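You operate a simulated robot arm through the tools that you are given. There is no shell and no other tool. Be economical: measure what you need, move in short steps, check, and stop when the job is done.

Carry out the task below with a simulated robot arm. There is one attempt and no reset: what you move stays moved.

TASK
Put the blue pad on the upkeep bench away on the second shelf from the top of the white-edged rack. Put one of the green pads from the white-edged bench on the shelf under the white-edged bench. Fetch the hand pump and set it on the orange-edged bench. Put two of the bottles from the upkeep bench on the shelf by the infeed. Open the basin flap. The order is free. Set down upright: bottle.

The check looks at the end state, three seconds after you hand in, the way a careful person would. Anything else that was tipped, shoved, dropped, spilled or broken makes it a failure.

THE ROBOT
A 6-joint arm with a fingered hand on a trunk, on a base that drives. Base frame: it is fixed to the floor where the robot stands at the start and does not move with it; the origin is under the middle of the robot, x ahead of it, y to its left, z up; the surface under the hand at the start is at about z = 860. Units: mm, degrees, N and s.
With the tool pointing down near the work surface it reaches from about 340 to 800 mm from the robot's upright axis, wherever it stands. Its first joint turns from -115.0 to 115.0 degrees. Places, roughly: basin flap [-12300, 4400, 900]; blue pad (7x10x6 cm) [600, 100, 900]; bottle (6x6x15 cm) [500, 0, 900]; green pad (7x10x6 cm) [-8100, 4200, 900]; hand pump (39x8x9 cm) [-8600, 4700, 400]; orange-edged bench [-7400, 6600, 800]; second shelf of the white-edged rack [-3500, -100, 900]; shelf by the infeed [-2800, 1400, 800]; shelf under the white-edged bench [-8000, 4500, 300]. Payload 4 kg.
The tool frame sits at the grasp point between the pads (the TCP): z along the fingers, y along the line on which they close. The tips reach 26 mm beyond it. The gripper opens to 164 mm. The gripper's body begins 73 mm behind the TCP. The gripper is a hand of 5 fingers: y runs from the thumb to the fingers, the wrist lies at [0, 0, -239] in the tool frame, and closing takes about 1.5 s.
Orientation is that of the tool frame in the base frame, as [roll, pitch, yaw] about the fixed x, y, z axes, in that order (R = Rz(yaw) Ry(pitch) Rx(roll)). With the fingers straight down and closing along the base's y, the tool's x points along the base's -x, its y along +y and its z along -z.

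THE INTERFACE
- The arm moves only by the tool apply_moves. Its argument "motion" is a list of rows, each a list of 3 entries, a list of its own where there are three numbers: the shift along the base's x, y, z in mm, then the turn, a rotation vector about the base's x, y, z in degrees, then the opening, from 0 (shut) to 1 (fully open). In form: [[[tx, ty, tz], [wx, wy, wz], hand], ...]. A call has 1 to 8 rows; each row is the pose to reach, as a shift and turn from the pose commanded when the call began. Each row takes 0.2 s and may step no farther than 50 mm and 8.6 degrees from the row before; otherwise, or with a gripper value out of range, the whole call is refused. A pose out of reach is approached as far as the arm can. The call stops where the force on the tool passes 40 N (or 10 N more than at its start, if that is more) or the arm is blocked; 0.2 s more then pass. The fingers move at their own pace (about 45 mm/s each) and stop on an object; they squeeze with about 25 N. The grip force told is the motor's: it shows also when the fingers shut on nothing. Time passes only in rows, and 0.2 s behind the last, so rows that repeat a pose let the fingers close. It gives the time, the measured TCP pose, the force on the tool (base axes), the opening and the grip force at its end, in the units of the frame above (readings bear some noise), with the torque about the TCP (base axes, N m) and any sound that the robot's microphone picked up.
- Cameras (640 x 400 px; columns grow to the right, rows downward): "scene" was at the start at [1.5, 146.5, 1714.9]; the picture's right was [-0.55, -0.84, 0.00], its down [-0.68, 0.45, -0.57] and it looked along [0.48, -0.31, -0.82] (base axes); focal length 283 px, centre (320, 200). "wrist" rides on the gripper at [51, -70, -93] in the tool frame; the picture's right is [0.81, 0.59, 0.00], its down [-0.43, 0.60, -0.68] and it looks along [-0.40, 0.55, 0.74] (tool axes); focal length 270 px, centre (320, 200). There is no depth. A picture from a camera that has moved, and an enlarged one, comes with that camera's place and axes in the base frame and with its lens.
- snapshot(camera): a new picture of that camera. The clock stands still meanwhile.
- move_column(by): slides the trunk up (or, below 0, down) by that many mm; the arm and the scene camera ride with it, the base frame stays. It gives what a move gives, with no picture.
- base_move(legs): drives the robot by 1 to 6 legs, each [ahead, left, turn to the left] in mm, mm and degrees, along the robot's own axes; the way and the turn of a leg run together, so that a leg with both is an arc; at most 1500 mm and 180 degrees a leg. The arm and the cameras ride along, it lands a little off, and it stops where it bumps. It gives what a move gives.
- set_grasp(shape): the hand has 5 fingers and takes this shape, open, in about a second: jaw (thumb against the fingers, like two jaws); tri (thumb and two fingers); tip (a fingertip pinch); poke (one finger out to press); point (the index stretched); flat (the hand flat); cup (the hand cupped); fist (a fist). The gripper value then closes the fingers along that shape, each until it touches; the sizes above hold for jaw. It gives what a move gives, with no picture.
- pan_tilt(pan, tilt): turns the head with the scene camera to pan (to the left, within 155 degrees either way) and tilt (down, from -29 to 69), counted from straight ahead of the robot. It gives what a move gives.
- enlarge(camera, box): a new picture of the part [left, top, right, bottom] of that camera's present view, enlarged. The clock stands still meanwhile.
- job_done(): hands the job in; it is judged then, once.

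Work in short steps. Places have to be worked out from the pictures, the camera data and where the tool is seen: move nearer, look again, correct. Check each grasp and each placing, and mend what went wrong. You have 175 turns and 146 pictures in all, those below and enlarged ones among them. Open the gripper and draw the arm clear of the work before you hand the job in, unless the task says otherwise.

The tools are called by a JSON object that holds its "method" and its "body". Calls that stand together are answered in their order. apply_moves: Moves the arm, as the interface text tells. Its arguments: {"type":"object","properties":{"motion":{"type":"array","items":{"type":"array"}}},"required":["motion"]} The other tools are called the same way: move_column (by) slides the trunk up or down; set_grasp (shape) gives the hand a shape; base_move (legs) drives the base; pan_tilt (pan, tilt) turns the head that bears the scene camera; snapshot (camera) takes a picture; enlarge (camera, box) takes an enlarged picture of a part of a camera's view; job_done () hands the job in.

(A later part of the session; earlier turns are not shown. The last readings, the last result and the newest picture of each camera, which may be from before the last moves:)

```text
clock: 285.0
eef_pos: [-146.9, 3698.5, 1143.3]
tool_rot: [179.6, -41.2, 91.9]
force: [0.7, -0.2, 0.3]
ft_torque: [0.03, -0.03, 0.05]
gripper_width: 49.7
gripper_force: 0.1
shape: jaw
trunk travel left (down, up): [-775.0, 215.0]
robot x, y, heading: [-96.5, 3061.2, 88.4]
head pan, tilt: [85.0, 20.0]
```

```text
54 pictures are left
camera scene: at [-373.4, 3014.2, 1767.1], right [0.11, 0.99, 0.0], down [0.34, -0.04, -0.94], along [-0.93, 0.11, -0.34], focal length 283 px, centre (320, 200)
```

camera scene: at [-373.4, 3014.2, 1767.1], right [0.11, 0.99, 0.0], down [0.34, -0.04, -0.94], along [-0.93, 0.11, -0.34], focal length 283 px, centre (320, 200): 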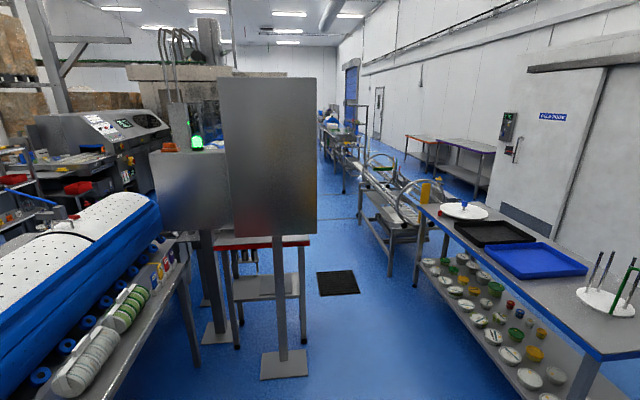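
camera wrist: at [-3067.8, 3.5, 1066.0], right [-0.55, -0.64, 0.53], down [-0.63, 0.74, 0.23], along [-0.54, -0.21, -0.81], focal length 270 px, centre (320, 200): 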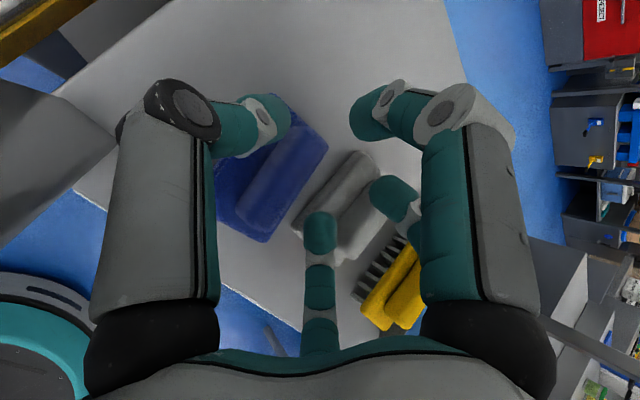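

Aisle west lies at y≈3620 between the panel stand (y<3170) and tables (y>4080). Go to y≈3620, turn west and drive.

{"method": "base_move", "body": {"legs": [[560, 0, 0], [0, 0, 91.5], [1400, 0, 0]]}}

{"method": "pan_tilt", "body": {"pan": 0, "tilt": 20}}

{"method": "snapshot", "body": {"camera": "scene"}}

```text
clock: 298.7
eef_pos: [-2101.4, 3576.4, 1143.7]
tool_rot: [179.7, -41.1, -176.4]
force: [-0.2, -0.3, 0.5]
ft_torque: [0.04, 0.01, 0.0]
gripper_width: 49.7
gripper_force: 0.0
shape: jaw
trunk travel left (down, up): [-775.0, 215.0]
robot x, y, heading: [-1462.0, 3642.8, -179.8]
head pan, tilt: [85.0, 20.0]
```

```text
clock: 300.3
eef_pos: [-2102.2, 3577.0, 1144.8]
tool_rot: [179.7, -41.1, -176.4]
force: [0.3, 0.6, -0.7]
ft_torque: [0.0, 0.01, 0.02]
gripper_width: 49.7
gripper_force: 0.0
shape: jaw
trunk travel left (down, up): [-775.0, 215.0]
robot x, y, heading: [-1462.3, 3643.8, -179.7]
head pan, tilt: [0.0, 20.0]
```

```text
53 pictures are left
camera scene: at [-1494.6, 3459.9, 1767.1], right [0.0, 1.0, 0.0], down [0.34, 0.0, -0.94], along [-0.94, 0.0, -0.34], focal length 283 px, centre (320, 200)
```

scene: 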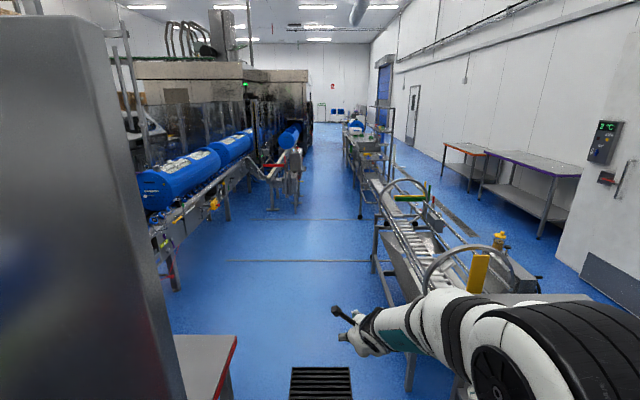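

Open aisle ahead; drive 4 m west.

{"method": "base_move", "body": {"legs": [[1400, 0, 0], [1400, 0, 0], [1200, 0, 0]]}}

{"method": "snapshot", "body": {"camera": "scene"}}

```text
clock: 319.1
eef_pos: [-6062.0, 3706.0, 1142.3]
tool_rot: [179.4, -41.0, -179.8]
force: [-0.2, -0.4, 0.9]
ft_torque: [0.0, -0.02, -0.04]
gripper_width: 49.2
gripper_force: 0.0
shape: jaw
trunk travel left (down, up): [-775.0, 215.0]
robot x, y, heading: [-5419.2, 3740.2, 176.8]
head pan, tilt: [0.0, 20.0]
stopped in leg 3: the robot was blocked; the commanded pose is now the measured one
```

```text
52 pictures are left
camera scene: at [-5461.0, 3552.3, 1766.8], right [0.05, 1.0, 0.0], down [0.34, -0.02, -0.94], along [-0.94, 0.05, -0.34], focal length 283 px, centre (320, 200)
```

scene: 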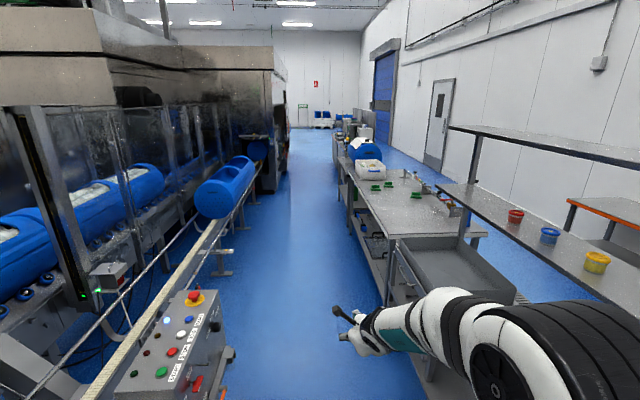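

I bumped something on the right (drifted to y=3740). Back off 60 mm, shift left ~200 mm, straighten and look at the right side.

{"method": "base_move", "body": {"legs": [[-60, 0, 0], [0, 200, 3.2]]}}

{"method": "pan_tilt", "body": {"pan": -20, "tilt": 50}}

{"method": "snapshot", "body": {"camera": "scene"}}

```text
clock: 321.3
eef_pos: [-6002.2, 3465.9, 1142.1]
tool_rot: [179.4, -41.2, -176.6]
force: [0.1, -0.7, 0.8]
ft_torque: [0.04, 0.01, -0.02]
gripper_width: 49.2
gripper_force: 0.1
shape: jaw
trunk travel left (down, up): [-775.0, 215.0]
robot x, y, heading: [-5365.4, 3530.7, -179.7]
head pan, tilt: [0.0, 20.0]
```

```text
clock: 322.2
eef_pos: [-6017.8, 3465.1, 1127.0]
tool_rot: [179.5, -40.3, -176.7]
force: [-0.2, -0.9, 0.1]
ft_torque: [0.01, -0.03, -0.01]
gripper_width: 49.3
gripper_force: 0.1
shape: jaw
trunk travel left (down, up): [-775.0, 215.0]
robot x, y, heading: [-5363.4, 3530.1, -179.7]
head pan, tilt: [-20.0, 50.0]
```

```text
51 pictures are left
camera scene: at [-5346.1, 3374.7, 1725.5], right [0.34, 0.94, -0.01], down [0.71, -0.26, -0.66], along [-0.62, 0.22, -0.76], focal length 283 px, centre (320, 200)
```

scene: 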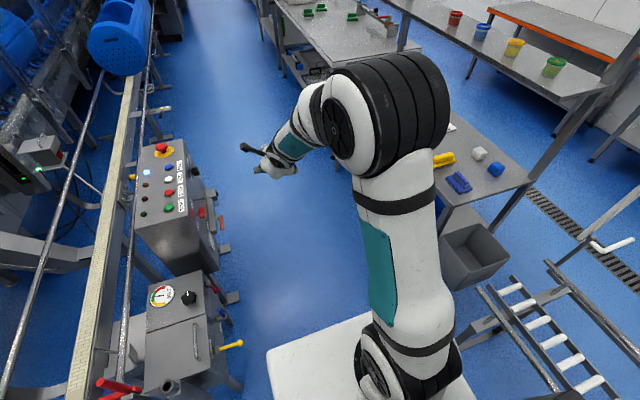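

The corridor centre is y≈3620 here. Shift right 90 and advance ~1.5 m.

{"method": "base_move", "body": {"legs": [[0, -90, 0], [1400, 0, 0]]}}

```text
clock: 329.9
eef_pos: [-7435.8, 3619.0, 1127.0]
tool_rot: [179.6, -40.2, -179.6]
force: [0.1, -0.5, -0.3]
ft_torque: [0.02, 0.01, 0.04]
gripper_width: 49.6
gripper_force: 0.0
shape: jaw
trunk travel left (down, up): [-775.0, 215.0]
robot x, y, heading: [-6777.0, 3652.4, 177.4]
head pan, tilt: [-20.0, 50.0]
```

Continue west to x≈−8080, then turn to face the bench.

{"method": "base_move", "body": {"legs": [[650, 0, 2.6], [650, 60, 0], [0, 0, -90]]}}

{"method": "pan_tilt", "body": {"pan": 10, "tilt": 45}}

{"method": "snapshot", "body": {"camera": "scene"}}

```text
clock: 340.5
eef_pos: [-8065.6, 4295.3, 1127.2]
tool_rot: [179.6, -40.2, 89.6]
force: [0.8, 0.4, 0.4]
ft_torque: [-0.01, 0.01, 0.03]
gripper_width: 49.6
gripper_force: 0.1
shape: jaw
trunk travel left (down, up): [-775.0, 215.0]
robot x, y, heading: [-8038.4, 3636.5, 86.6]
head pan, tilt: [-20.0, 50.0]
```

```text
clock: 341.5
eef_pos: [-8065.5, 4294.1, 1127.7]
tool_rot: [179.7, -40.2, 89.7]
force: [-0.1, -0.6, 0.2]
ft_torque: [0.01, -0.01, -0.02]
gripper_width: 49.3
gripper_force: 0.0
shape: jaw
trunk travel left (down, up): [-775.0, 215.0]
robot x, y, heading: [-8038.4, 3635.3, 86.4]
head pan, tilt: [10.0, 45.0]
```

```text
50 pictures are left
camera scene: at [-8237.4, 3667.8, 1728.4], right [0.99, 0.11, 0.0], down [0.08, -0.7, -0.71], along [-0.08, 0.7, -0.71], focal length 283 px, centre (320, 200)
```

scene: 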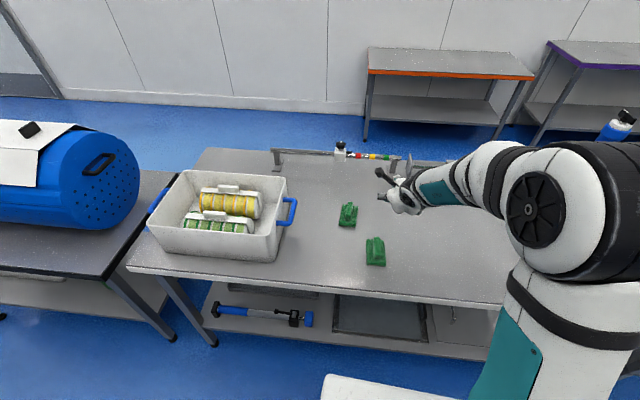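

The hand pump is on the lower shelf, green pads on the bench top. Zoom on the shelf and pads.

{"method": "enlarge", "body": {"camera": "scene", "box": [190, 190, 510, 390]}}

```text
2.00 times, centred on (350, 290) of scene
camera zoom: at [-8237.4, 3667.8, 1728.4], right [0.99, 0.11, 0.0], down [0.08, -0.7, -0.71], along [-0.08, 0.7, -0.71], focal length 565 px, centre (260, 20)
```

zoom: 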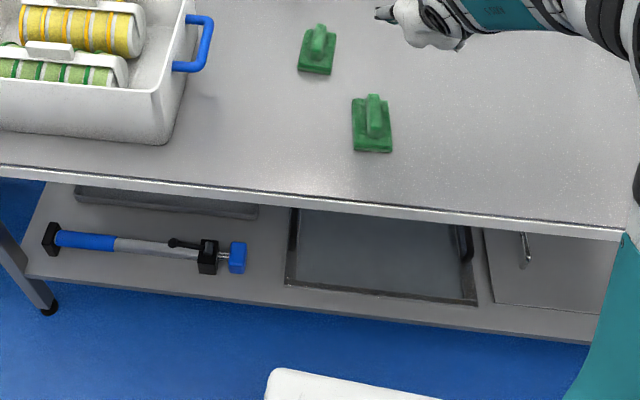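

The listed pump location [-8600,4700,400] doesn't match this tool (≈[-8580,4225]). I'll back off and lower the trunk to look beneath the bench properly.

{"method": "base_move", "body": {"legs": [[-430, 0, 3]]}}

{"method": "move_column", "body": {"by": -650}}

{"method": "pan_tilt", "body": {"pan": 20, "tilt": 25}}

{"method": "snapshot", "body": {"camera": "scene"}}

```text
clock: 344.1
eef_pos: [-8110.2, 3868.5, 1127.6]
tool_rot: [179.6, -40.2, 91.9]
force: [1.2, -0.3, -0.1]
ft_torque: [0.01, -0.02, -0.01]
gripper_width: 49.2
gripper_force: 0.1
shape: jaw
trunk travel left (down, up): [-775.0, 215.0]
robot x, y, heading: [-8054.1, 3213.8, 88.6]
head pan, tilt: [10.0, 45.0]
```

```text
refused: -650 is not a number from -400 to 400
```

```text
clock: 344.9
eef_pos: [-8110.8, 3869.3, 1126.3]
tool_rot: [179.6, -40.2, 92.0]
force: [-0.5, 0.1, -0.2]
ft_torque: [0.02, -0.02, -0.01]
gripper_width: 49.4
gripper_force: 0.0
shape: jaw
trunk travel left (down, up): [-775.0, 215.0]
robot x, y, heading: [-8055.8, 3211.0, 88.8]
head pan, tilt: [20.0, 25.0]
```

```text
48 pictures are left
camera scene: at [-8273.4, 3243.1, 1758.9], right [0.95, 0.32, 0.0], down [0.14, -0.4, -0.91], along [-0.29, 0.86, -0.42], focal length 283 px, centre (320, 200)
```

scene: 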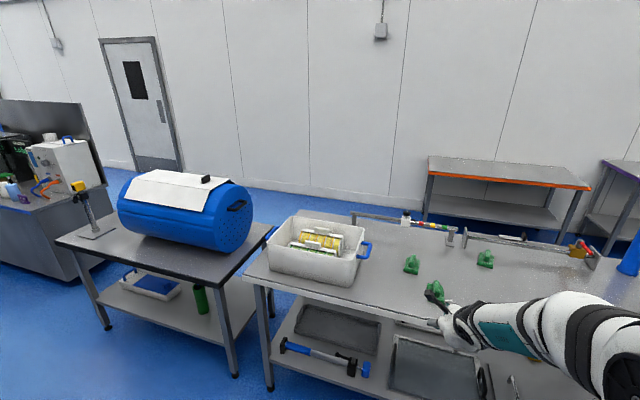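

Lower the trunk in two steps and look under the bench.

{"method": "move_column", "body": {"by": -400}}

{"method": "move_column", "body": {"by": -250}}

{"method": "snapshot", "body": {"camera": "scene"}}

```text
clock: 348.7
eef_pos: [-8110.3, 3869.9, 727.6]
tool_rot: [179.6, -40.2, 91.9]
force: [-0.4, 0.2, -0.8]
ft_torque: [0.04, -0.01, 0.0]
gripper_width: 49.1
gripper_force: 0.0
shape: jaw
trunk travel left (down, up): [-375.0, 615.0]
robot x, y, heading: [-8060.0, 3209.3, 88.4]
head pan, tilt: [20.0, 25.0]
```

```text
clock: 351.3
eef_pos: [-8109.1, 3869.7, 478.2]
tool_rot: [179.6, -40.1, 92.0]
force: [-1.0, 0.3, -0.3]
ft_torque: [0.02, -0.02, -0.02]
gripper_width: 49.4
gripper_force: 0.0
shape: jaw
trunk travel left (down, up): [-125.0, 865.0]
robot x, y, heading: [-8057.0, 3208.9, 88.8]
head pan, tilt: [20.0, 25.0]
```

```text
47 pictures are left
camera scene: at [-8273.4, 3243.1, 1109.0], right [0.95, 0.32, 0.0], down [0.14, -0.4, -0.91], along [-0.29, 0.86, -0.42], focal length 283 px, centre (320, 200)
```

scene: 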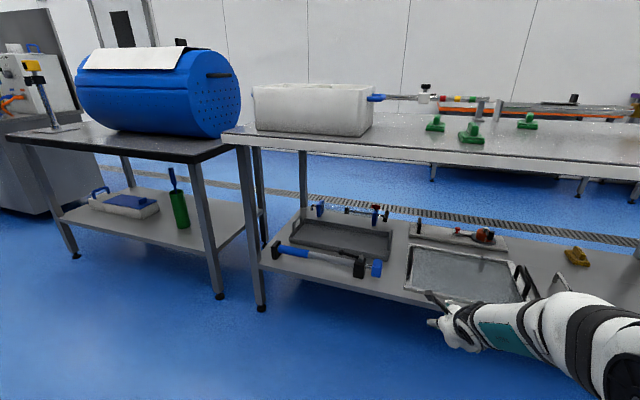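

{"method": "enlarge", "body": {"camera": "scene", "box": [240, 180, 560, 310]}}

```text
2.00 times, centred on (400, 245) of scene
camera zoom: at [-8273.4, 3243.1, 1109.0], right [0.95, 0.32, 0.0], down [0.14, -0.4, -0.91], along [-0.29, 0.86, -0.42], focal length 565 px, centre (160, 110)
```

zoom: 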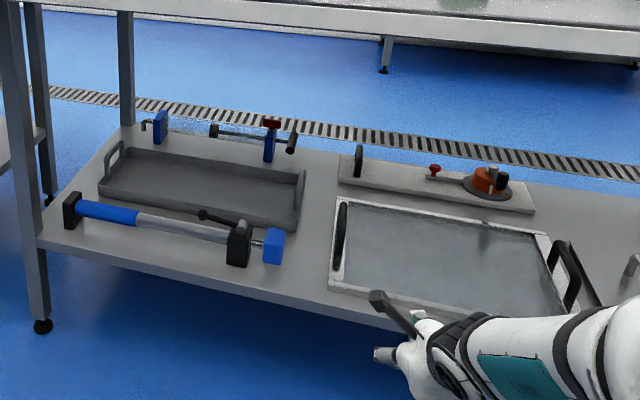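

A second device sits at the back of the shelf, matching the listed place. Zoom closer on both.

{"method": "enlarge", "body": {"camera": "scene", "box": [290, 190, 410, 265]}}

```text
5.33 times, centred on (350, 228) of scene
camera zoom: at [-8273.4, 3243.1, 1109.0], right [0.95, 0.32, 0.0], down [0.14, -0.4, -0.91], along [-0.29, 0.86, -0.42], focal length 1508 px, centre (160, 53)
```

zoom: 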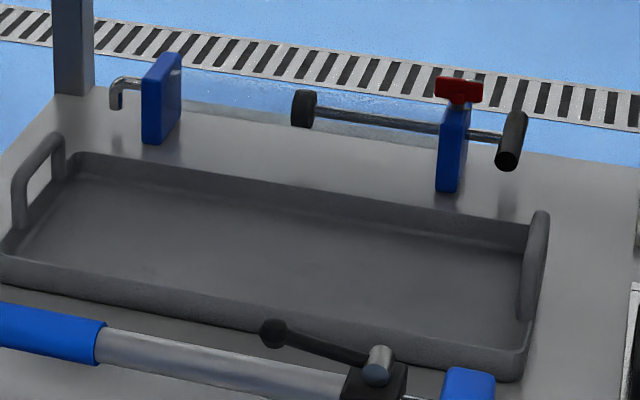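

The real hand pump (clear barrel, blue flanges, T-handle) lies at the back, ≈[-8590,4668,345], so it is best taken from the north. Let me look at the right part of the shelf for a free spot for the green pad.

{"method": "pan_tilt", "body": {"pan": -30, "tilt": 20}}

{"method": "snapshot", "body": {"camera": "scene"}}

{"method": "pan_tilt", "body": {"pan": 55, "tilt": 10}}

{"method": "snapshot", "body": {"camera": "scene"}}

```text
clock: 352.5
eef_pos: [-8111.3, 3870.6, 477.8]
tool_rot: [179.5, -40.3, 92.0]
force: [-0.8, -0.3, -0.7]
ft_torque: [-0.01, -0.01, -0.03]
gripper_width: 49.4
gripper_force: 0.0
shape: jaw
trunk travel left (down, up): [-125.0, 865.0]
robot x, y, heading: [-8063.2, 3212.7, 88.8]
head pan, tilt: [-30.0, 20.0]
```

```text
44 pictures are left
camera scene: at [-8195.5, 3235.6, 1117.1], right [0.86, -0.52, 0.0], down [-0.18, -0.29, -0.94], along [0.49, 0.8, -0.34], focal length 283 px, centre (320, 200)
```

scene: 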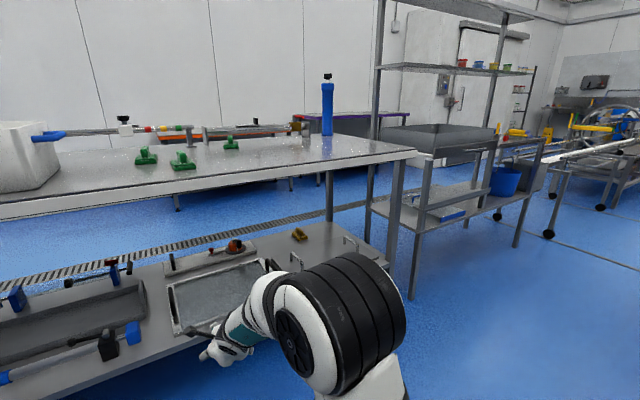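

```text
clock: 354.1
eef_pos: [-8110.8, 3869.5, 477.4]
tool_rot: [179.6, -40.3, 92.0]
force: [0.6, 0.3, 0.5]
ft_torque: [0.0, 0.02, 0.03]
gripper_width: 49.3
gripper_force: 0.0
shape: jaw
trunk travel left (down, up): [-125.0, 865.0]
robot x, y, heading: [-8058.7, 3209.3, 89.0]
head pan, tilt: [55.0, 10.0]
```

```text
43 pictures are left
camera scene: at [-8318.7, 3210.9, 1133.3], right [0.59, 0.81, 0.0], down [0.14, -0.1, -0.98], along [-0.79, 0.58, -0.17], focal length 283 px, centre (320, 200)
```

scene: 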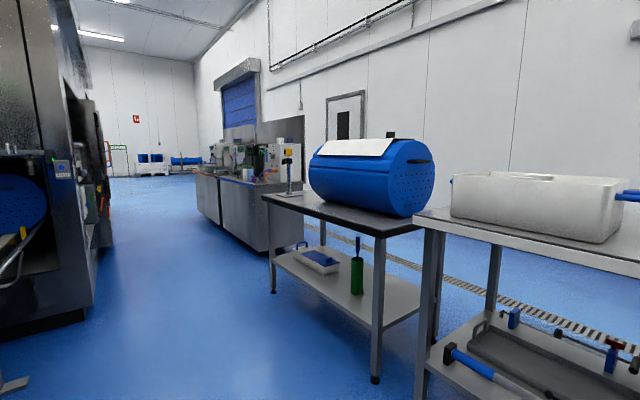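

Plan: green pad goes into the ~100 mm gap on the shelf front between the blue-handled tool and the framed tray (x≈−8285). Raise the trunk and approach the near green pad.

{"method": "move_column", "body": {"by": 400}}

{"method": "move_column", "body": {"by": 250}}

{"method": "base_move", "body": {"legs": [[330, 0, 0]]}}

{"method": "pan_tilt", "body": {"pan": 10, "tilt": 55}}

{"method": "snapshot", "body": {"camera": "scene"}}

{"method": "snapshot", "body": {"camera": "wrist"}}

```text
clock: 357.9
eef_pos: [-8109.4, 3869.2, 876.7]
tool_rot: [179.6, -40.1, 92.1]
force: [0.5, 0.2, -0.8]
ft_torque: [-0.02, 0.01, -0.01]
gripper_width: 49.2
gripper_force: 0.0
shape: jaw
trunk travel left (down, up): [-525.0, 465.0]
robot x, y, heading: [-8056.5, 3212.1, 89.0]
head pan, tilt: [55.0, 10.0]
```

```text
clock: 360.5
eef_pos: [-8111.4, 3869.3, 1128.3]
tool_rot: [179.6, -40.3, 92.0]
force: [0.4, -0.3, 0.0]
ft_torque: [0.0, 0.02, 0.01]
gripper_width: 49.2
gripper_force: 0.0
shape: jaw
trunk travel left (down, up): [-775.0, 215.0]
robot x, y, heading: [-8059.5, 3212.1, 88.4]
head pan, tilt: [55.0, 10.0]
```

```text
clock: 362.6
eef_pos: [-8102.1, 4190.0, 1126.4]
tool_rot: [179.6, -40.0, 91.8]
force: [0.2, 0.9, 0.2]
ft_torque: [-0.02, 0.0, 0.02]
gripper_width: 49.4
gripper_force: 0.0
shape: jaw
trunk travel left (down, up): [-775.0, 215.0]
robot x, y, heading: [-8049.4, 3529.4, 88.6]
head pan, tilt: [55.0, 10.0]
```

```text
clock: 363.7
eef_pos: [-8101.2, 4188.5, 1127.9]
tool_rot: [179.6, -40.2, 91.8]
force: [-0.2, 0.0, 0.4]
ft_torque: [0.01, -0.07, 0.01]
gripper_width: 49.6
gripper_force: 0.1
shape: jaw
trunk travel left (down, up): [-775.0, 215.0]
robot x, y, heading: [-8054.2, 3531.2, 88.7]
head pan, tilt: [10.0, 55.0]
```

```text
42 pictures are left
camera scene: at [-8247.8, 3546.8, 1715.0], right [0.99, 0.15, 0.0], down [0.12, -0.81, -0.57], along [-0.09, 0.57, -0.82], focal length 283 px, centre (320, 200)
```

scene: 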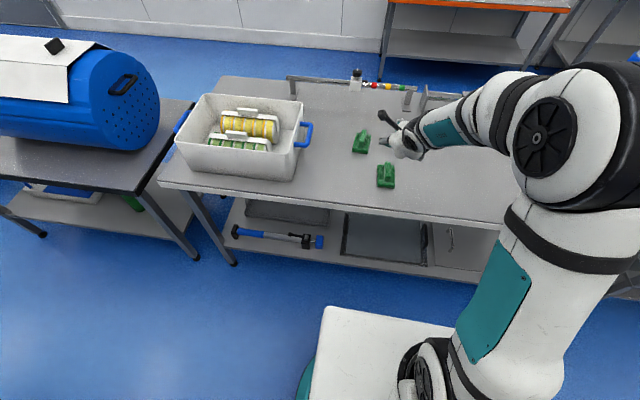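

```text
41 pictures are left
camera wrist: at [-8171.4, 4165.0, 1230.2], right [0.57, 0.63, 0.53], down [0.62, -0.75, 0.24], along [0.55, 0.19, -0.82], focal length 270 px, centre (320, 200)
```

wrist: 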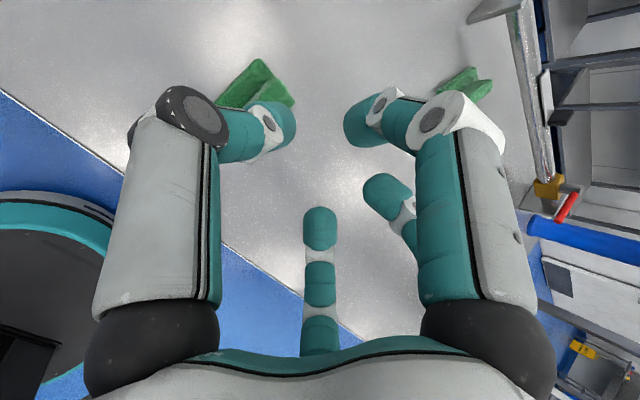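

Pad ≈[-8113,4277], axis along y. Move the hand over it at z≈985.

{"method": "apply_moves", "body": {"motion": [[[-3, 20, -35], [0, 0, -2], 0.4], [[-6, 40, -70], [0, 0, -2], 0.4], [[-9, 60, -105], [0, 0, -2], 0.4], [[-12, 82, -140], [0, 0, -2], 0.4], [[-12, 82, -142], [0, 0, -2], 0.4]]}}

{"method": "snapshot", "body": {"camera": "wrist"}}

```text
clock: 364.9
eef_pos: [-8114.5, 4270.1, 985.3]
tool_rot: [179.6, -40.2, 89.9]
force: [0.1, -0.1, 0.4]
ft_torque: [-0.01, 0.02, 0.0]
gripper_width: 65.3
gripper_force: 0.0
shape: jaw
trunk travel left (down, up): [-775.0, 215.0]
robot x, y, heading: [-8050.1, 3531.9, 88.6]
head pan, tilt: [10.0, 55.0]
```

```text
40 pictures are left
camera wrist: at [-8185.5, 4247.5, 1088.0], right [0.59, 0.61, 0.53], down [0.59, -0.77, 0.24], along [0.55, 0.17, -0.82], focal length 270 px, centre (320, 200)
```

wrist: 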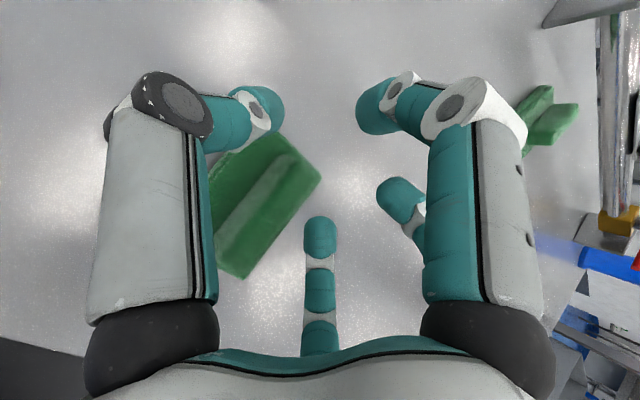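

Ridge centre ≈[-8100,4260]. Adjust and descend to ~930.

{"method": "apply_moves", "body": {"motion": [[[13, -8, 0], [0, 0, 0], 0.4], [[13, -8, -30], [0, 0, 0], 0.4], [[13, -8, -52], [0, 0, 0], 0.4], [[13, -8, -56], [0, 0, 0], 0.4]]}}

{"method": "snapshot", "body": {"camera": "wrist"}}

```text
clock: 365.7
eef_pos: [-8101.4, 4265.6, 955.1]
tool_rot: [179.7, -41.4, 89.7]
force: [-0.6, -7.5, 29.0]
ft_torque: [-1.08, 0.36, 0.13]
gripper_width: 63.8
gripper_force: 0.0
shape: jaw
trunk travel left (down, up): [-775.0, 215.0]
robot x, y, heading: [-8048.3, 3533.3, 88.6]
head pan, tilt: [10.0, 55.0]
stopped in row 3: the force on the tool passed its limit at 46 N (the readings are from after the stop); the commanded pose is now the measured one
```

```text
39 pictures are left
camera wrist: at [-8171.8, 4241.7, 1058.0], right [0.59, 0.6, 0.54], down [0.59, -0.78, 0.22], along [0.55, 0.18, -0.81], focal length 270 px, centre (320, 200)
```

wrist: 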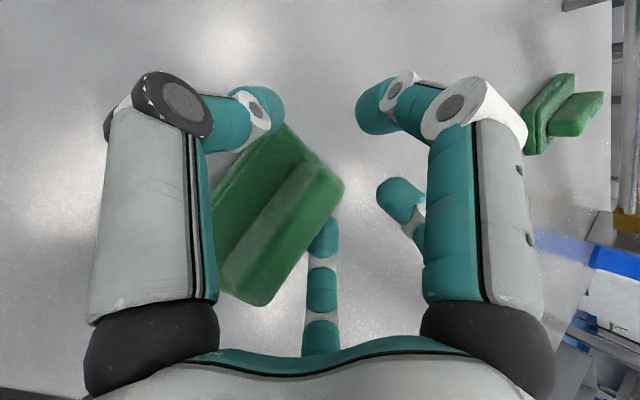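

The bench is ~38 mm higher than assumed (contact at 955). Ridge centre is then ≈[-8099,4248]; lift, shift back 18 mm, and descend again.

{"method": "apply_moves", "body": {"motion": [[[0, 0, 15], [0, 0, 0], 0.4], [[2, -18, 15], [0, 0, 0], 0.4], [[2, -18, 6], [0, 0, 0], 0.4], [[2, -18, 1], [0, 0, 0], 0.4], [[2, -18, -2], [0, 0, 0], 0.4]]}}

{"method": "snapshot", "body": {"camera": "wrist"}}

```text
clock: 366.9
eef_pos: [-8099.7, 4244.7, 951.4]
tool_rot: [179.7, -41.4, 89.7]
force: [-0.5, -8.8, 37.5]
ft_torque: [-1.07, 0.23, 0.07]
gripper_width: 63.7
gripper_force: 0.0
shape: jaw
trunk travel left (down, up): [-775.0, 215.0]
robot x, y, heading: [-8052.1, 3527.7, 89.0]
head pan, tilt: [10.0, 55.0]
```

```text
38 pictures are left
camera wrist: at [-8169.7, 4221.8, 1053.9], right [0.59, 0.6, 0.54], down [0.59, -0.78, 0.23], along [0.55, 0.18, -0.81], focal length 270 px, centre (320, 200)
```

wrist: 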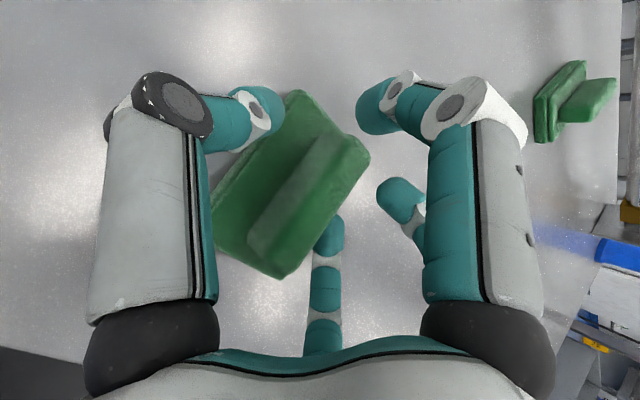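

Ridge now runs through the grip centre. Ease up 3 mm and close, then lift.

{"method": "apply_moves", "body": {"motion": [[[0, 0, 3], [0, 0, 0], 0.3], [[0, 0, 3], [0, 0, 0], 0.15], [[0, 0, 3], [0, 0, 0], 0.0], [[0, 0, 3], [0, 0, 0], 0.0], [[0, 0, 3], [0, 0, 0], 0.0], [[0, 0, 3], [0, 0, 0], 0.0], [[0, 0, 25], [0, 0, 0], 0.0], [[0, 0, 60], [0, 0, 0], 0.0]]}}

{"method": "snapshot", "body": {"camera": "wrist"}}

```text
clock: 368.7
eef_pos: [-8100.0, 4243.3, 1006.3]
tool_rot: [179.6, -40.7, 89.8]
force: [-0.2, -0.4, -0.5]
ft_torque: [-0.02, 0.01, -0.04]
gripper_width: 19.3
gripper_force: 24.4
shape: jaw
trunk travel left (down, up): [-775.0, 215.0]
robot x, y, heading: [-8046.3, 3529.5, 88.5]
head pan, tilt: [10.0, 55.0]
```

```text
37 pictures are left
camera wrist: at [-8170.4, 4221.7, 1108.9], right [0.59, 0.61, 0.53], down [0.59, -0.77, 0.23], along [0.55, 0.17, -0.81], focal length 270 px, centre (320, 200)
```

wrist: 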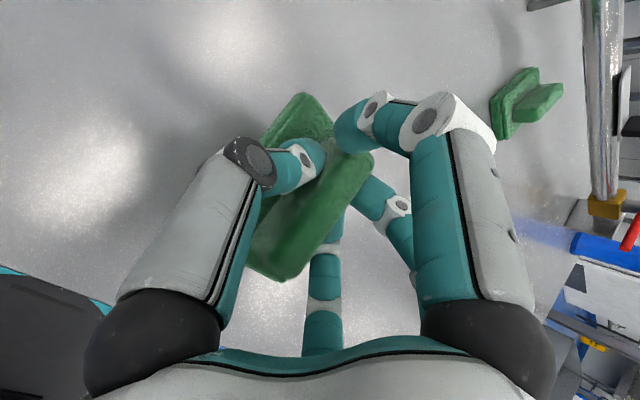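

Green pad held. Back off, shift over, and lower the trunk 600 mm.

{"method": "apply_moves", "body": {"motion": [[[0, 0, 30], [0, 0, 0], 0.0], [[0, 0, 60], [0, 0, 0], 0.0]]}}

{"method": "base_move", "body": {"legs": [[-420, 0, 0], [0, 185, 1]]}}

{"method": "move_column", "body": {"by": -400}}

{"method": "move_column", "body": {"by": -200}}

{"method": "pan_tilt", "body": {"pan": 10, "tilt": 35}}

{"method": "snapshot", "body": {"camera": "scene"}}

```text
clock: 369.3
eef_pos: [-8100.6, 4246.5, 1069.6]
tool_rot: [179.2, -40.9, 90.4]
force: [-0.4, -0.3, -1.4]
ft_torque: [0.03, 0.04, -0.01]
gripper_width: 19.2
gripper_force: 24.5
shape: jaw
trunk travel left (down, up): [-775.0, 215.0]
robot x, y, heading: [-8050.8, 3530.4, 88.9]
head pan, tilt: [10.0, 55.0]
```

```text
clock: 373.0
eef_pos: [-8304.9, 3833.6, 1069.2]
tool_rot: [179.5, -40.9, 91.1]
force: [-0.7, 0.2, -0.8]
ft_torque: [0.02, -0.01, 0.01]
gripper_width: 19.8
gripper_force: 24.9
shape: jaw
trunk travel left (down, up): [-775.0, 215.0]
robot x, y, heading: [-8240.2, 3115.9, 90.0]
head pan, tilt: [10.0, 55.0]
```

```text
clock: 376.8
eef_pos: [-8303.7, 3833.6, 669.3]
tool_rot: [179.6, -40.8, 91.1]
force: [0.4, -0.6, -0.6]
ft_torque: [0.02, 0.0, 0.01]
gripper_width: 19.4
gripper_force: 25.0
shape: jaw
trunk travel left (down, up): [-375.0, 615.0]
robot x, y, heading: [-8236.7, 3117.0, 90.1]
head pan, tilt: [10.0, 55.0]
```

```text
clock: 379.0
eef_pos: [-8302.9, 3832.3, 469.6]
tool_rot: [179.5, -40.8, 91.1]
force: [-0.2, -0.3, -0.8]
ft_torque: [-0.03, -0.01, 0.02]
gripper_width: 18.6
gripper_force: 24.8
shape: jaw
trunk travel left (down, up): [-175.0, 815.0]
robot x, y, heading: [-8238.4, 3118.0, 90.2]
head pan, tilt: [10.0, 55.0]
```

```text
clock: 379.8
eef_pos: [-8303.6, 3832.9, 468.0]
tool_rot: [179.6, -40.8, 91.1]
force: [-0.7, 0.4, -0.8]
ft_torque: [0.0, 0.02, 0.0]
gripper_width: 18.4
gripper_force: 25.0
shape: jaw
trunk travel left (down, up): [-175.0, 815.0]
robot x, y, heading: [-8241.2, 3119.8, 89.9]
head pan, tilt: [10.0, 35.0]
```

```text
36 pictures are left
camera scene: at [-8438.1, 3146.0, 1143.1], right [0.98, 0.17, 0.0], down [0.1, -0.57, -0.82], along [-0.14, 0.81, -0.57], focal length 283 px, centre (320, 200)
```

scene: 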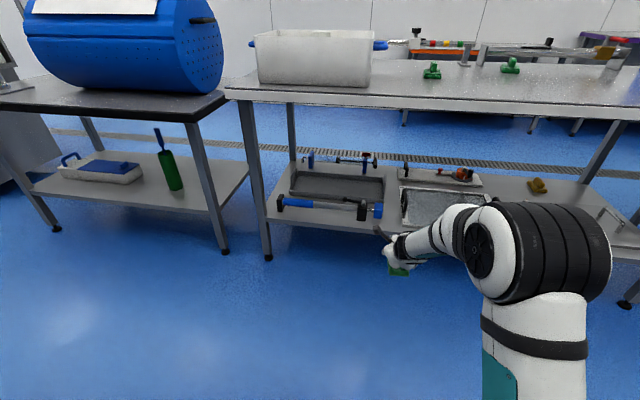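

Gap between the tool's end (x≈−8327) and tray (x≈−8239): centre −8283. Drive ahead 270 and look with the wrist camera.

{"method": "base_move", "body": {"legs": [[270, -15, 0]]}}

{"method": "snapshot", "body": {"camera": "wrist"}}

{"method": "enlarge", "body": {"camera": "scene", "box": [260, 180, 500, 330]}}

```text
clock: 381.7
eef_pos: [-8288.5, 4094.9, 468.3]
tool_rot: [179.6, -40.7, 91.2]
force: [-0.3, -0.6, -1.0]
ft_torque: [-0.03, 0.02, -0.01]
gripper_width: 18.4
gripper_force: 25.3
shape: jaw
trunk travel left (down, up): [-175.0, 815.0]
robot x, y, heading: [-8226.4, 3377.1, 89.8]
head pan, tilt: [10.0, 35.0]
```

```text
35 pictures are left
camera wrist: at [-8358.4, 4070.2, 571.7], right [0.58, 0.62, 0.53], down [0.61, -0.76, 0.23], along [0.55, 0.19, -0.81], focal length 270 px, centre (320, 200)
```

wrist: 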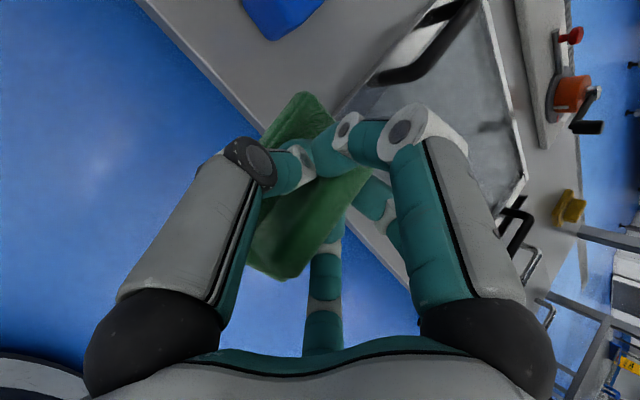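

```text
2.67 times, centred on (380, 255) of scene
camera zoom: at [-8423.1, 3407.1, 1143.2], right [0.98, 0.17, 0.0], down [0.1, -0.56, -0.82], along [-0.14, 0.81, -0.57], focal length 754 px, centre (160, 53)
```

zoom: 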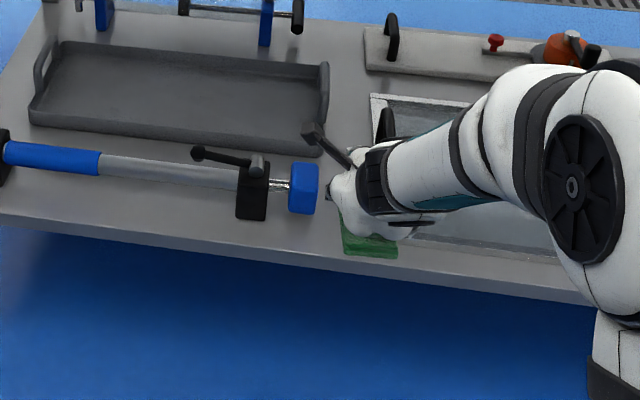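

Gap confirmed: x −8330…−8233, front edge y≈4142. Base 80 mm nearer, then move the hand to [-8281,4210].

{"method": "base_move", "body": {"legs": [[80, 0, 0]]}}

{"method": "apply_moves", "body": {"motion": [[[3, 12, 0], [0, 0, 2], 0.0], [[6, 25, 0], [0, 0, 4], 0.0], [[8, 36, -20], [0, 0, 4], 0.0], [[8, 36, -45], [0, 0, 4], 0.0]]}}

{"method": "snapshot", "body": {"camera": "wrist"}}

{"method": "enlarge", "body": {"camera": "scene", "box": [260, 190, 460, 315]}}

```text
clock: 382.7
eef_pos: [-8288.0, 4175.9, 469.5]
tool_rot: [179.5, -40.8, 91.2]
force: [-0.3, 0.3, -0.5]
ft_torque: [-0.02, 0.0, -0.01]
gripper_width: 18.7
gripper_force: 24.8
shape: jaw
trunk travel left (down, up): [-175.0, 815.0]
robot x, y, heading: [-8225.9, 3463.4, 89.9]
head pan, tilt: [10.0, 35.0]
```

```text
clock: 383.7
eef_pos: [-8281.9, 4212.9, 423.9]
tool_rot: [-179.8, -40.7, 95.2]
force: [-0.1, 0.1, -1.4]
ft_torque: [-0.03, 0.0, -0.03]
gripper_width: 18.5
gripper_force: 25.1
shape: jaw
out of reach, approached as far as the arm can: row 2
trunk travel left (down, up): [-175.0, 815.0]
robot x, y, heading: [-8224.9, 3461.8, 90.0]
head pan, tilt: [10.0, 35.0]
```

```text
33 pictures are left
camera wrist: at [-8349.1, 4183.0, 526.3], right [0.53, 0.67, 0.53], down [0.66, -0.71, 0.23], along [0.53, 0.23, -0.82], focal length 270 px, centre (320, 200)
```

wrist: 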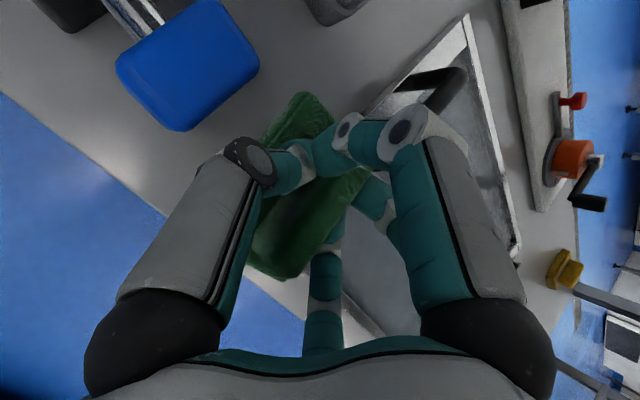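

```text
3.20 times, centred on (360, 252) of scene
camera zoom: at [-8423.1, 3488.0, 1143.3], right [0.98, 0.17, 0.0], down [0.1, -0.56, -0.82], along [-0.14, 0.81, -0.57], focal length 905 px, centre (192, 32)
```

zoom: 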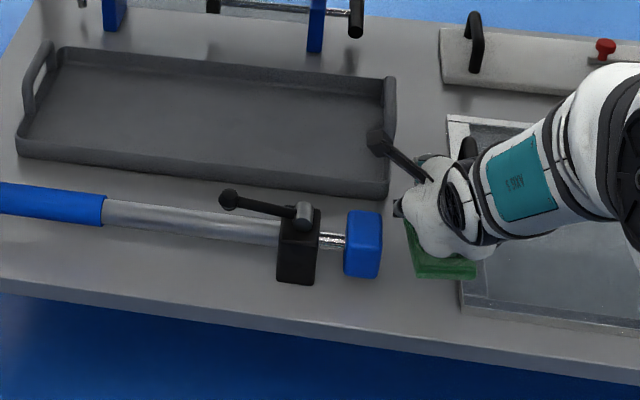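

Pad heading is ≈98° and its centre ≈ −8276; gap centre ≈ −8287. Rotate −7°, shift −10 mm and lower partway.

{"method": "apply_moves", "body": {"motion": [[[-5, 0, 0], [0, 0, -3.5], 0.0], [[-10, 0, 0], [0, 0, -7], 0.0], [[-10, 0, -15], [0, 0, -7], 0.0], [[-10, 0, -30], [0, 0, -7], 0.0]]}}

{"method": "snapshot", "body": {"camera": "wrist"}}

{"method": "enlarge", "body": {"camera": "scene", "box": [320, 220, 440, 295]}}

```text
clock: 384.7
eef_pos: [-8288.2, 4207.3, 398.6]
tool_rot: [179.3, -39.4, 89.2]
force: [-0.5, 0.3, -0.6]
ft_torque: [0.0, -0.02, 0.02]
gripper_width: 18.5
gripper_force: 25.0
shape: jaw
out of reach, approached as far as the arm can: row 1, 2, 3, 4
trunk travel left (down, up): [-175.0, 815.0]
robot x, y, heading: [-8224.8, 3461.0, 90.2]
head pan, tilt: [10.0, 35.0]
```

```text
31 pictures are left
camera wrist: at [-8359.2, 4187.9, 501.4], right [0.6, 0.61, 0.52], down [0.58, -0.78, 0.25], along [0.56, 0.15, -0.82], focal length 270 px, centre (320, 200)
```

wrist: 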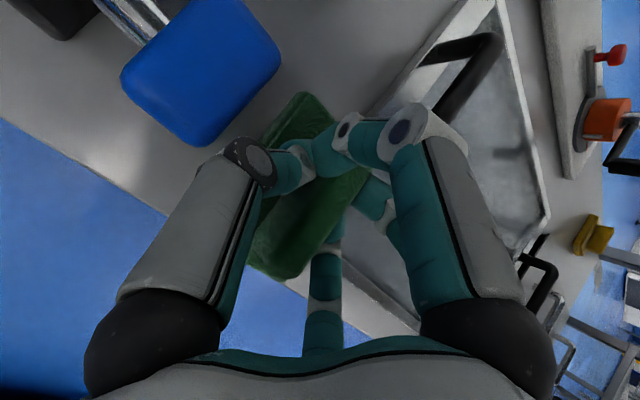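

```text
5.33 times, centred on (380, 258) of scene
camera zoom: at [-8423.0, 3488.1, 1143.3], right [0.98, 0.17, 0.0], down [0.1, -0.56, -0.82], along [-0.14, 0.81, -0.57], focal length 1508 px, centre (0, -107)
```

zoom: 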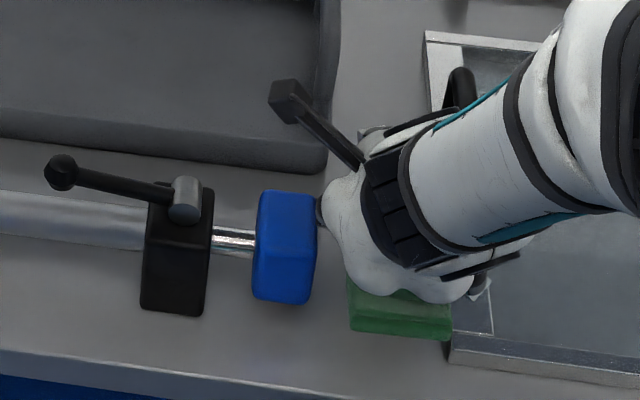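

Pad is ~8 mm too far right; shift left 8 mm and continue down.

{"method": "apply_moves", "body": {"motion": [[[-8, 0, 0], [0, 0, 0], 0.0], [[-8, 0, -10], [0, 0, 0], 0.0], [[-8, 0, -20], [0, 0, 0], 0.0], [[-8, 0, -28], [0, 0, 0], 0.0]]}}

{"method": "enlarge", "body": {"camera": "scene", "box": [320, 220, 440, 295]}}

```text
clock: 385.7
eef_pos: [-8295.3, 4208.6, 374.9]
tool_rot: [179.7, -41.2, 87.9]
force: [6.2, -1.1, 14.0]
ft_torque: [-0.1, 0.69, 0.15]
gripper_width: 18.3
gripper_force: 24.6
shape: jaw
trunk travel left (down, up): [-175.0, 815.0]
robot x, y, heading: [-8218.7, 3455.3, 90.1]
head pan, tilt: [10.0, 35.0]
```

```text
5.33 times, centred on (380, 258) of scene
camera zoom: at [-8422.6, 3487.0, 1143.7], right [0.98, 0.17, 0.0], down [0.1, -0.56, -0.82], along [-0.14, 0.81, -0.57], focal length 1508 px, centre (0, -107)
```

zoom: 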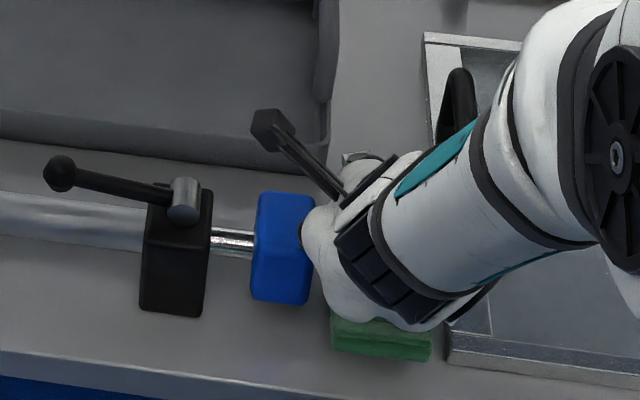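

Contact with a small sideways force; the hand may be brushing the blue end. Shift 5 mm right, and feel again.

{"method": "apply_moves", "body": {"motion": [[[0, 0, 3], [0, 0, 0], 0.0], [[5, 0, 3], [0, 0, 0], 0.0], [[5, 0, 3], [0, 0, 0], 0.0]]}}

{"method": "snapshot", "body": {"camera": "wrist"}}

```text
clock: 386.5
eef_pos: [-8292.3, 4206.0, 374.2]
tool_rot: [179.6, -40.7, 88.3]
force: [0.8, -0.3, -1.0]
ft_torque: [-0.02, 0.02, 0.02]
gripper_width: 17.9
gripper_force: 25.1
shape: jaw
trunk travel left (down, up): [-175.0, 815.0]
robot x, y, heading: [-8223.6, 3460.0, 89.9]
head pan, tilt: [10.0, 35.0]
```

```text
28 pictures are left
camera wrist: at [-8362.7, 4185.8, 476.3], right [0.61, 0.59, 0.53], down [0.57, -0.79, 0.23], along [0.56, 0.16, -0.81], focal length 270 px, centre (320, 200)
```

wrist: 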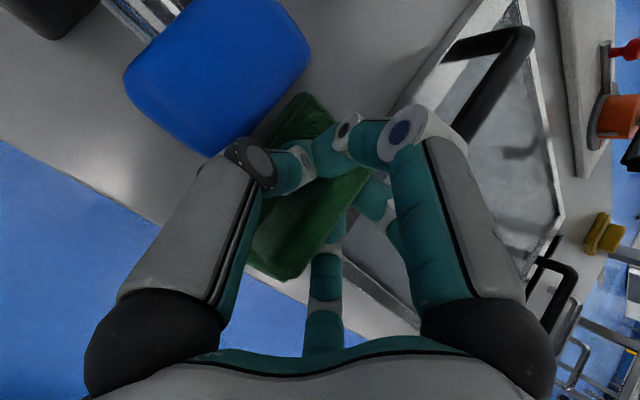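

Force-free now. I'll shift 15 mm toward the shelf front so the knuckle clears the blue end, then lower.

{"method": "apply_moves", "body": {"motion": [[[3, -14, 0], [0, 0, 0], 0.0], [[3, -14, -6], [0, 0, 0], 0.0], [[3, -14, -10], [0, 0, 0], 0.0], [[3, -14, -14], [0, 0, 0], 0.0], [[3, -14, -17], [0, 0, 0], 0.0]]}}

```text
clock: 387.7
eef_pos: [-8288.0, 4194.0, 358.5]
tool_rot: [179.6, -40.9, 88.2]
force: [-0.4, -0.3, -0.7]
ft_torque: [-0.01, -0.01, -0.02]
gripper_width: 18.3
gripper_force: 25.1
shape: jaw
trunk travel left (down, up): [-175.0, 815.0]
robot x, y, heading: [-8221.7, 3459.0, 90.0]
head pan, tilt: [10.0, 35.0]
```

No contact; continue down in small steps.

{"method": "apply_moves", "body": {"motion": [[[0, 0, -4], [0, 0, 0], 0.0], [[0, 0, -7], [0, 0, 0], 0.0], [[0, 0, -10], [0, 0, 0], 0.0], [[0, 0, -13], [0, 0, 0], 0.0], [[0, 0, -16], [0, 0, 0], 0.0], [[0, 0, -18], [0, 0, 0], 0.0]]}}

{"method": "enlarge", "body": {"camera": "scene", "box": [320, 220, 440, 295]}}

```text
clock: 389.1
eef_pos: [-8287.4, 4197.3, 348.2]
tool_rot: [179.6, -41.7, 88.1]
force: [1.1, -7.1, 19.9]
ft_torque: [-0.21, 0.07, 0.06]
gripper_width: 18.3
gripper_force: 25.3
shape: jaw
trunk travel left (down, up): [-175.0, 815.0]
robot x, y, heading: [-8225.6, 3459.5, 90.0]
head pan, tilt: [10.0, 35.0]
stopped in row 6: the force on the tool passed its limit at 43 N (the readings are from after the stop); the commanded pose is now the measured one
```

```text
5.33 times, centred on (380, 258) of scene
camera zoom: at [-8423.0, 3486.0, 1143.2], right [0.98, 0.17, 0.0], down [0.1, -0.56, -0.82], along [-0.14, 0.81, -0.57], focal length 1508 px, centre (0, -107)
```

zoom: 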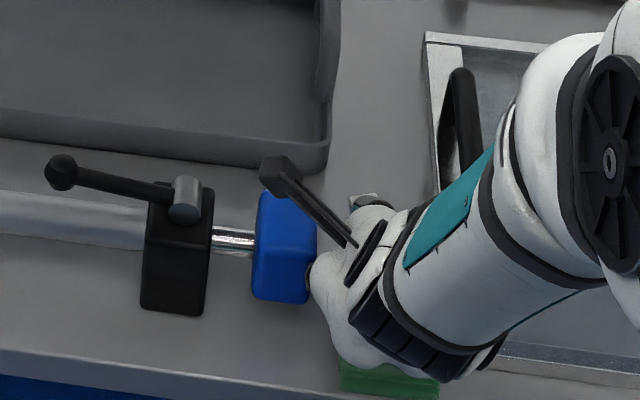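

Pad is on the shelf; the blue tool is at its original place. Ease, open slightly (only to ~40 mm) and rise.

{"method": "apply_moves", "body": {"motion": [[[0, 0, 2], [0, 0, 0], 0.0], [[0, 0, 2], [0, 0, 0], 0.12], [[0, 0, 2], [0, 0, 0], 0.22], [[0, 0, 2], [0, 0, 0], 0.25], [[0, 0, 2], [0, 0, 0], 0.25], [[0, 0, 15], [0, 0, 0], 0.25], [[0, 0, 40], [0, 0, 0], 0.25], [[0, 0, 80], [0, 0, 0], 0.25]]}}

{"method": "apply_moves", "body": {"motion": [[[0, -25, 30], [0, 0, 0], 0.25], [[0, -60, 40], [0, 0, 0], 0.25]]}}

{"method": "base_move", "body": {"legs": [[-250, 0, 0]]}}

{"method": "enlarge", "body": {"camera": "scene", "box": [280, 160, 480, 285]}}

```text
clock: 390.9
eef_pos: [-8290.9, 4194.1, 422.7]
tool_rot: [179.7, -41.1, 88.2]
force: [1.4, -0.2, -0.9]
ft_torque: [0.02, -0.01, -0.01]
gripper_width: 41.2
gripper_force: 0.0
shape: jaw
trunk travel left (down, up): [-175.0, 815.0]
robot x, y, heading: [-8225.3, 3457.6, 90.0]
head pan, tilt: [10.0, 35.0]
```

```text
clock: 391.5
eef_pos: [-8289.5, 4134.3, 463.0]
tool_rot: [179.6, -41.3, 88.2]
force: [0.4, 0.0, -1.2]
ft_torque: [0.0, 0.02, 0.01]
gripper_width: 41.2
gripper_force: 0.2
shape: jaw
trunk travel left (down, up): [-175.0, 815.0]
robot x, y, heading: [-8225.6, 3460.3, 90.0]
head pan, tilt: [10.0, 35.0]
```

```text
clock: 393.3
eef_pos: [-8286.5, 3879.0, 463.6]
tool_rot: [179.6, -41.3, 87.9]
force: [-0.5, -0.8, -1.7]
ft_torque: [-0.01, 0.02, 0.04]
gripper_width: 41.2
gripper_force: 0.0
shape: jaw
trunk travel left (down, up): [-175.0, 815.0]
robot x, y, heading: [-8224.0, 3203.3, 89.7]
head pan, tilt: [10.0, 35.0]
```

```text
3.20 times, centred on (380, 222) of scene
camera zoom: at [-8423.7, 3231.5, 1143.2], right [0.99, 0.17, 0.0], down [0.1, -0.57, -0.82], along [-0.14, 0.81, -0.57], focal length 905 px, centre (128, 128)
```

zoom: 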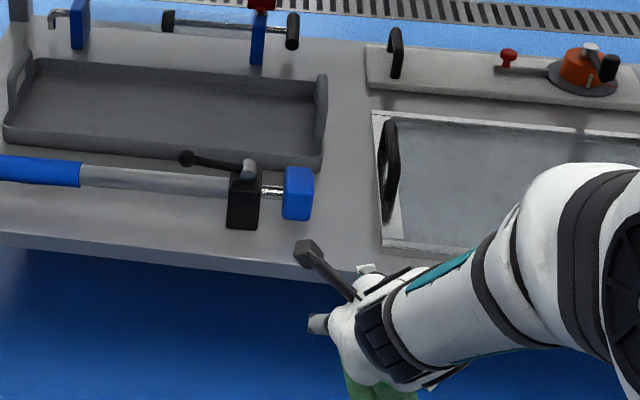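

The pad seems to still be hanging in the hand. Check with the wrist camera.

{"method": "snapshot", "body": {"camera": "wrist"}}

```text
25 pictures are left
camera wrist: at [-8357.4, 3857.3, 566.7], right [0.61, 0.58, 0.54], down [0.56, -0.8, 0.23], along [0.56, 0.16, -0.81], focal length 270 px, centre (320, 200)
```

wrist: 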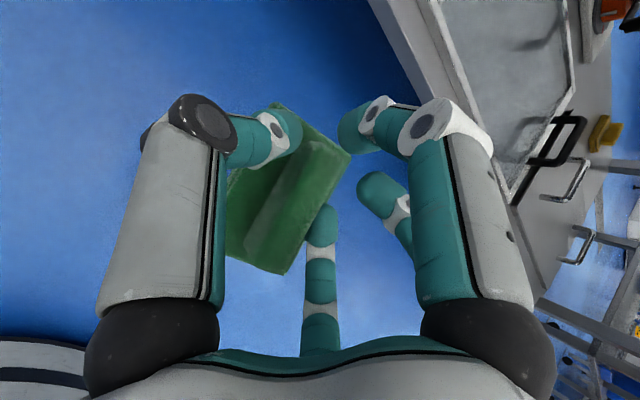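

The pad still hangs on the fingers (41 mm wasn't wide enough). I'll re-close to secure it, go back and release with a wider opening.

{"method": "apply_moves", "body": {"motion": [[[0, 0, 0], [0, 0, 0], 0.1], [[0, 0, 0], [0, 0, 0], 0.0], [[0, 0, 0], [0, 0, 0], 0.0], [[0, 0, 0], [0, 0, 0], 0.0], [[0, 0, 0], [0, 0, 0], 0.0]]}}

{"method": "snapshot", "body": {"camera": "wrist"}}

```text
clock: 394.5
eef_pos: [-8286.2, 3879.2, 464.3]
tool_rot: [179.6, -41.4, 87.7]
force: [0.0, 0.0, -0.7]
ft_torque: [0.0, 0.0, 0.03]
gripper_width: 14.3
gripper_force: 24.7
shape: jaw
trunk travel left (down, up): [-175.0, 815.0]
robot x, y, heading: [-8220.0, 3201.4, 89.7]
head pan, tilt: [10.0, 35.0]
```

```text
24 pictures are left
camera wrist: at [-8357.4, 3857.3, 566.7], right [0.61, 0.58, 0.54], down [0.56, -0.8, 0.23], along [0.56, 0.16, -0.81], focal length 270 px, centre (320, 200)
```

wrist: 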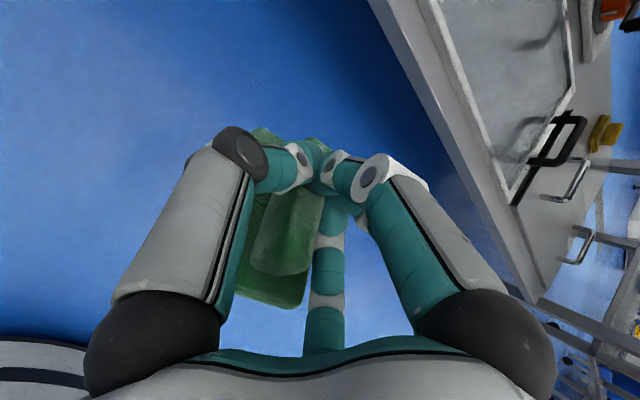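

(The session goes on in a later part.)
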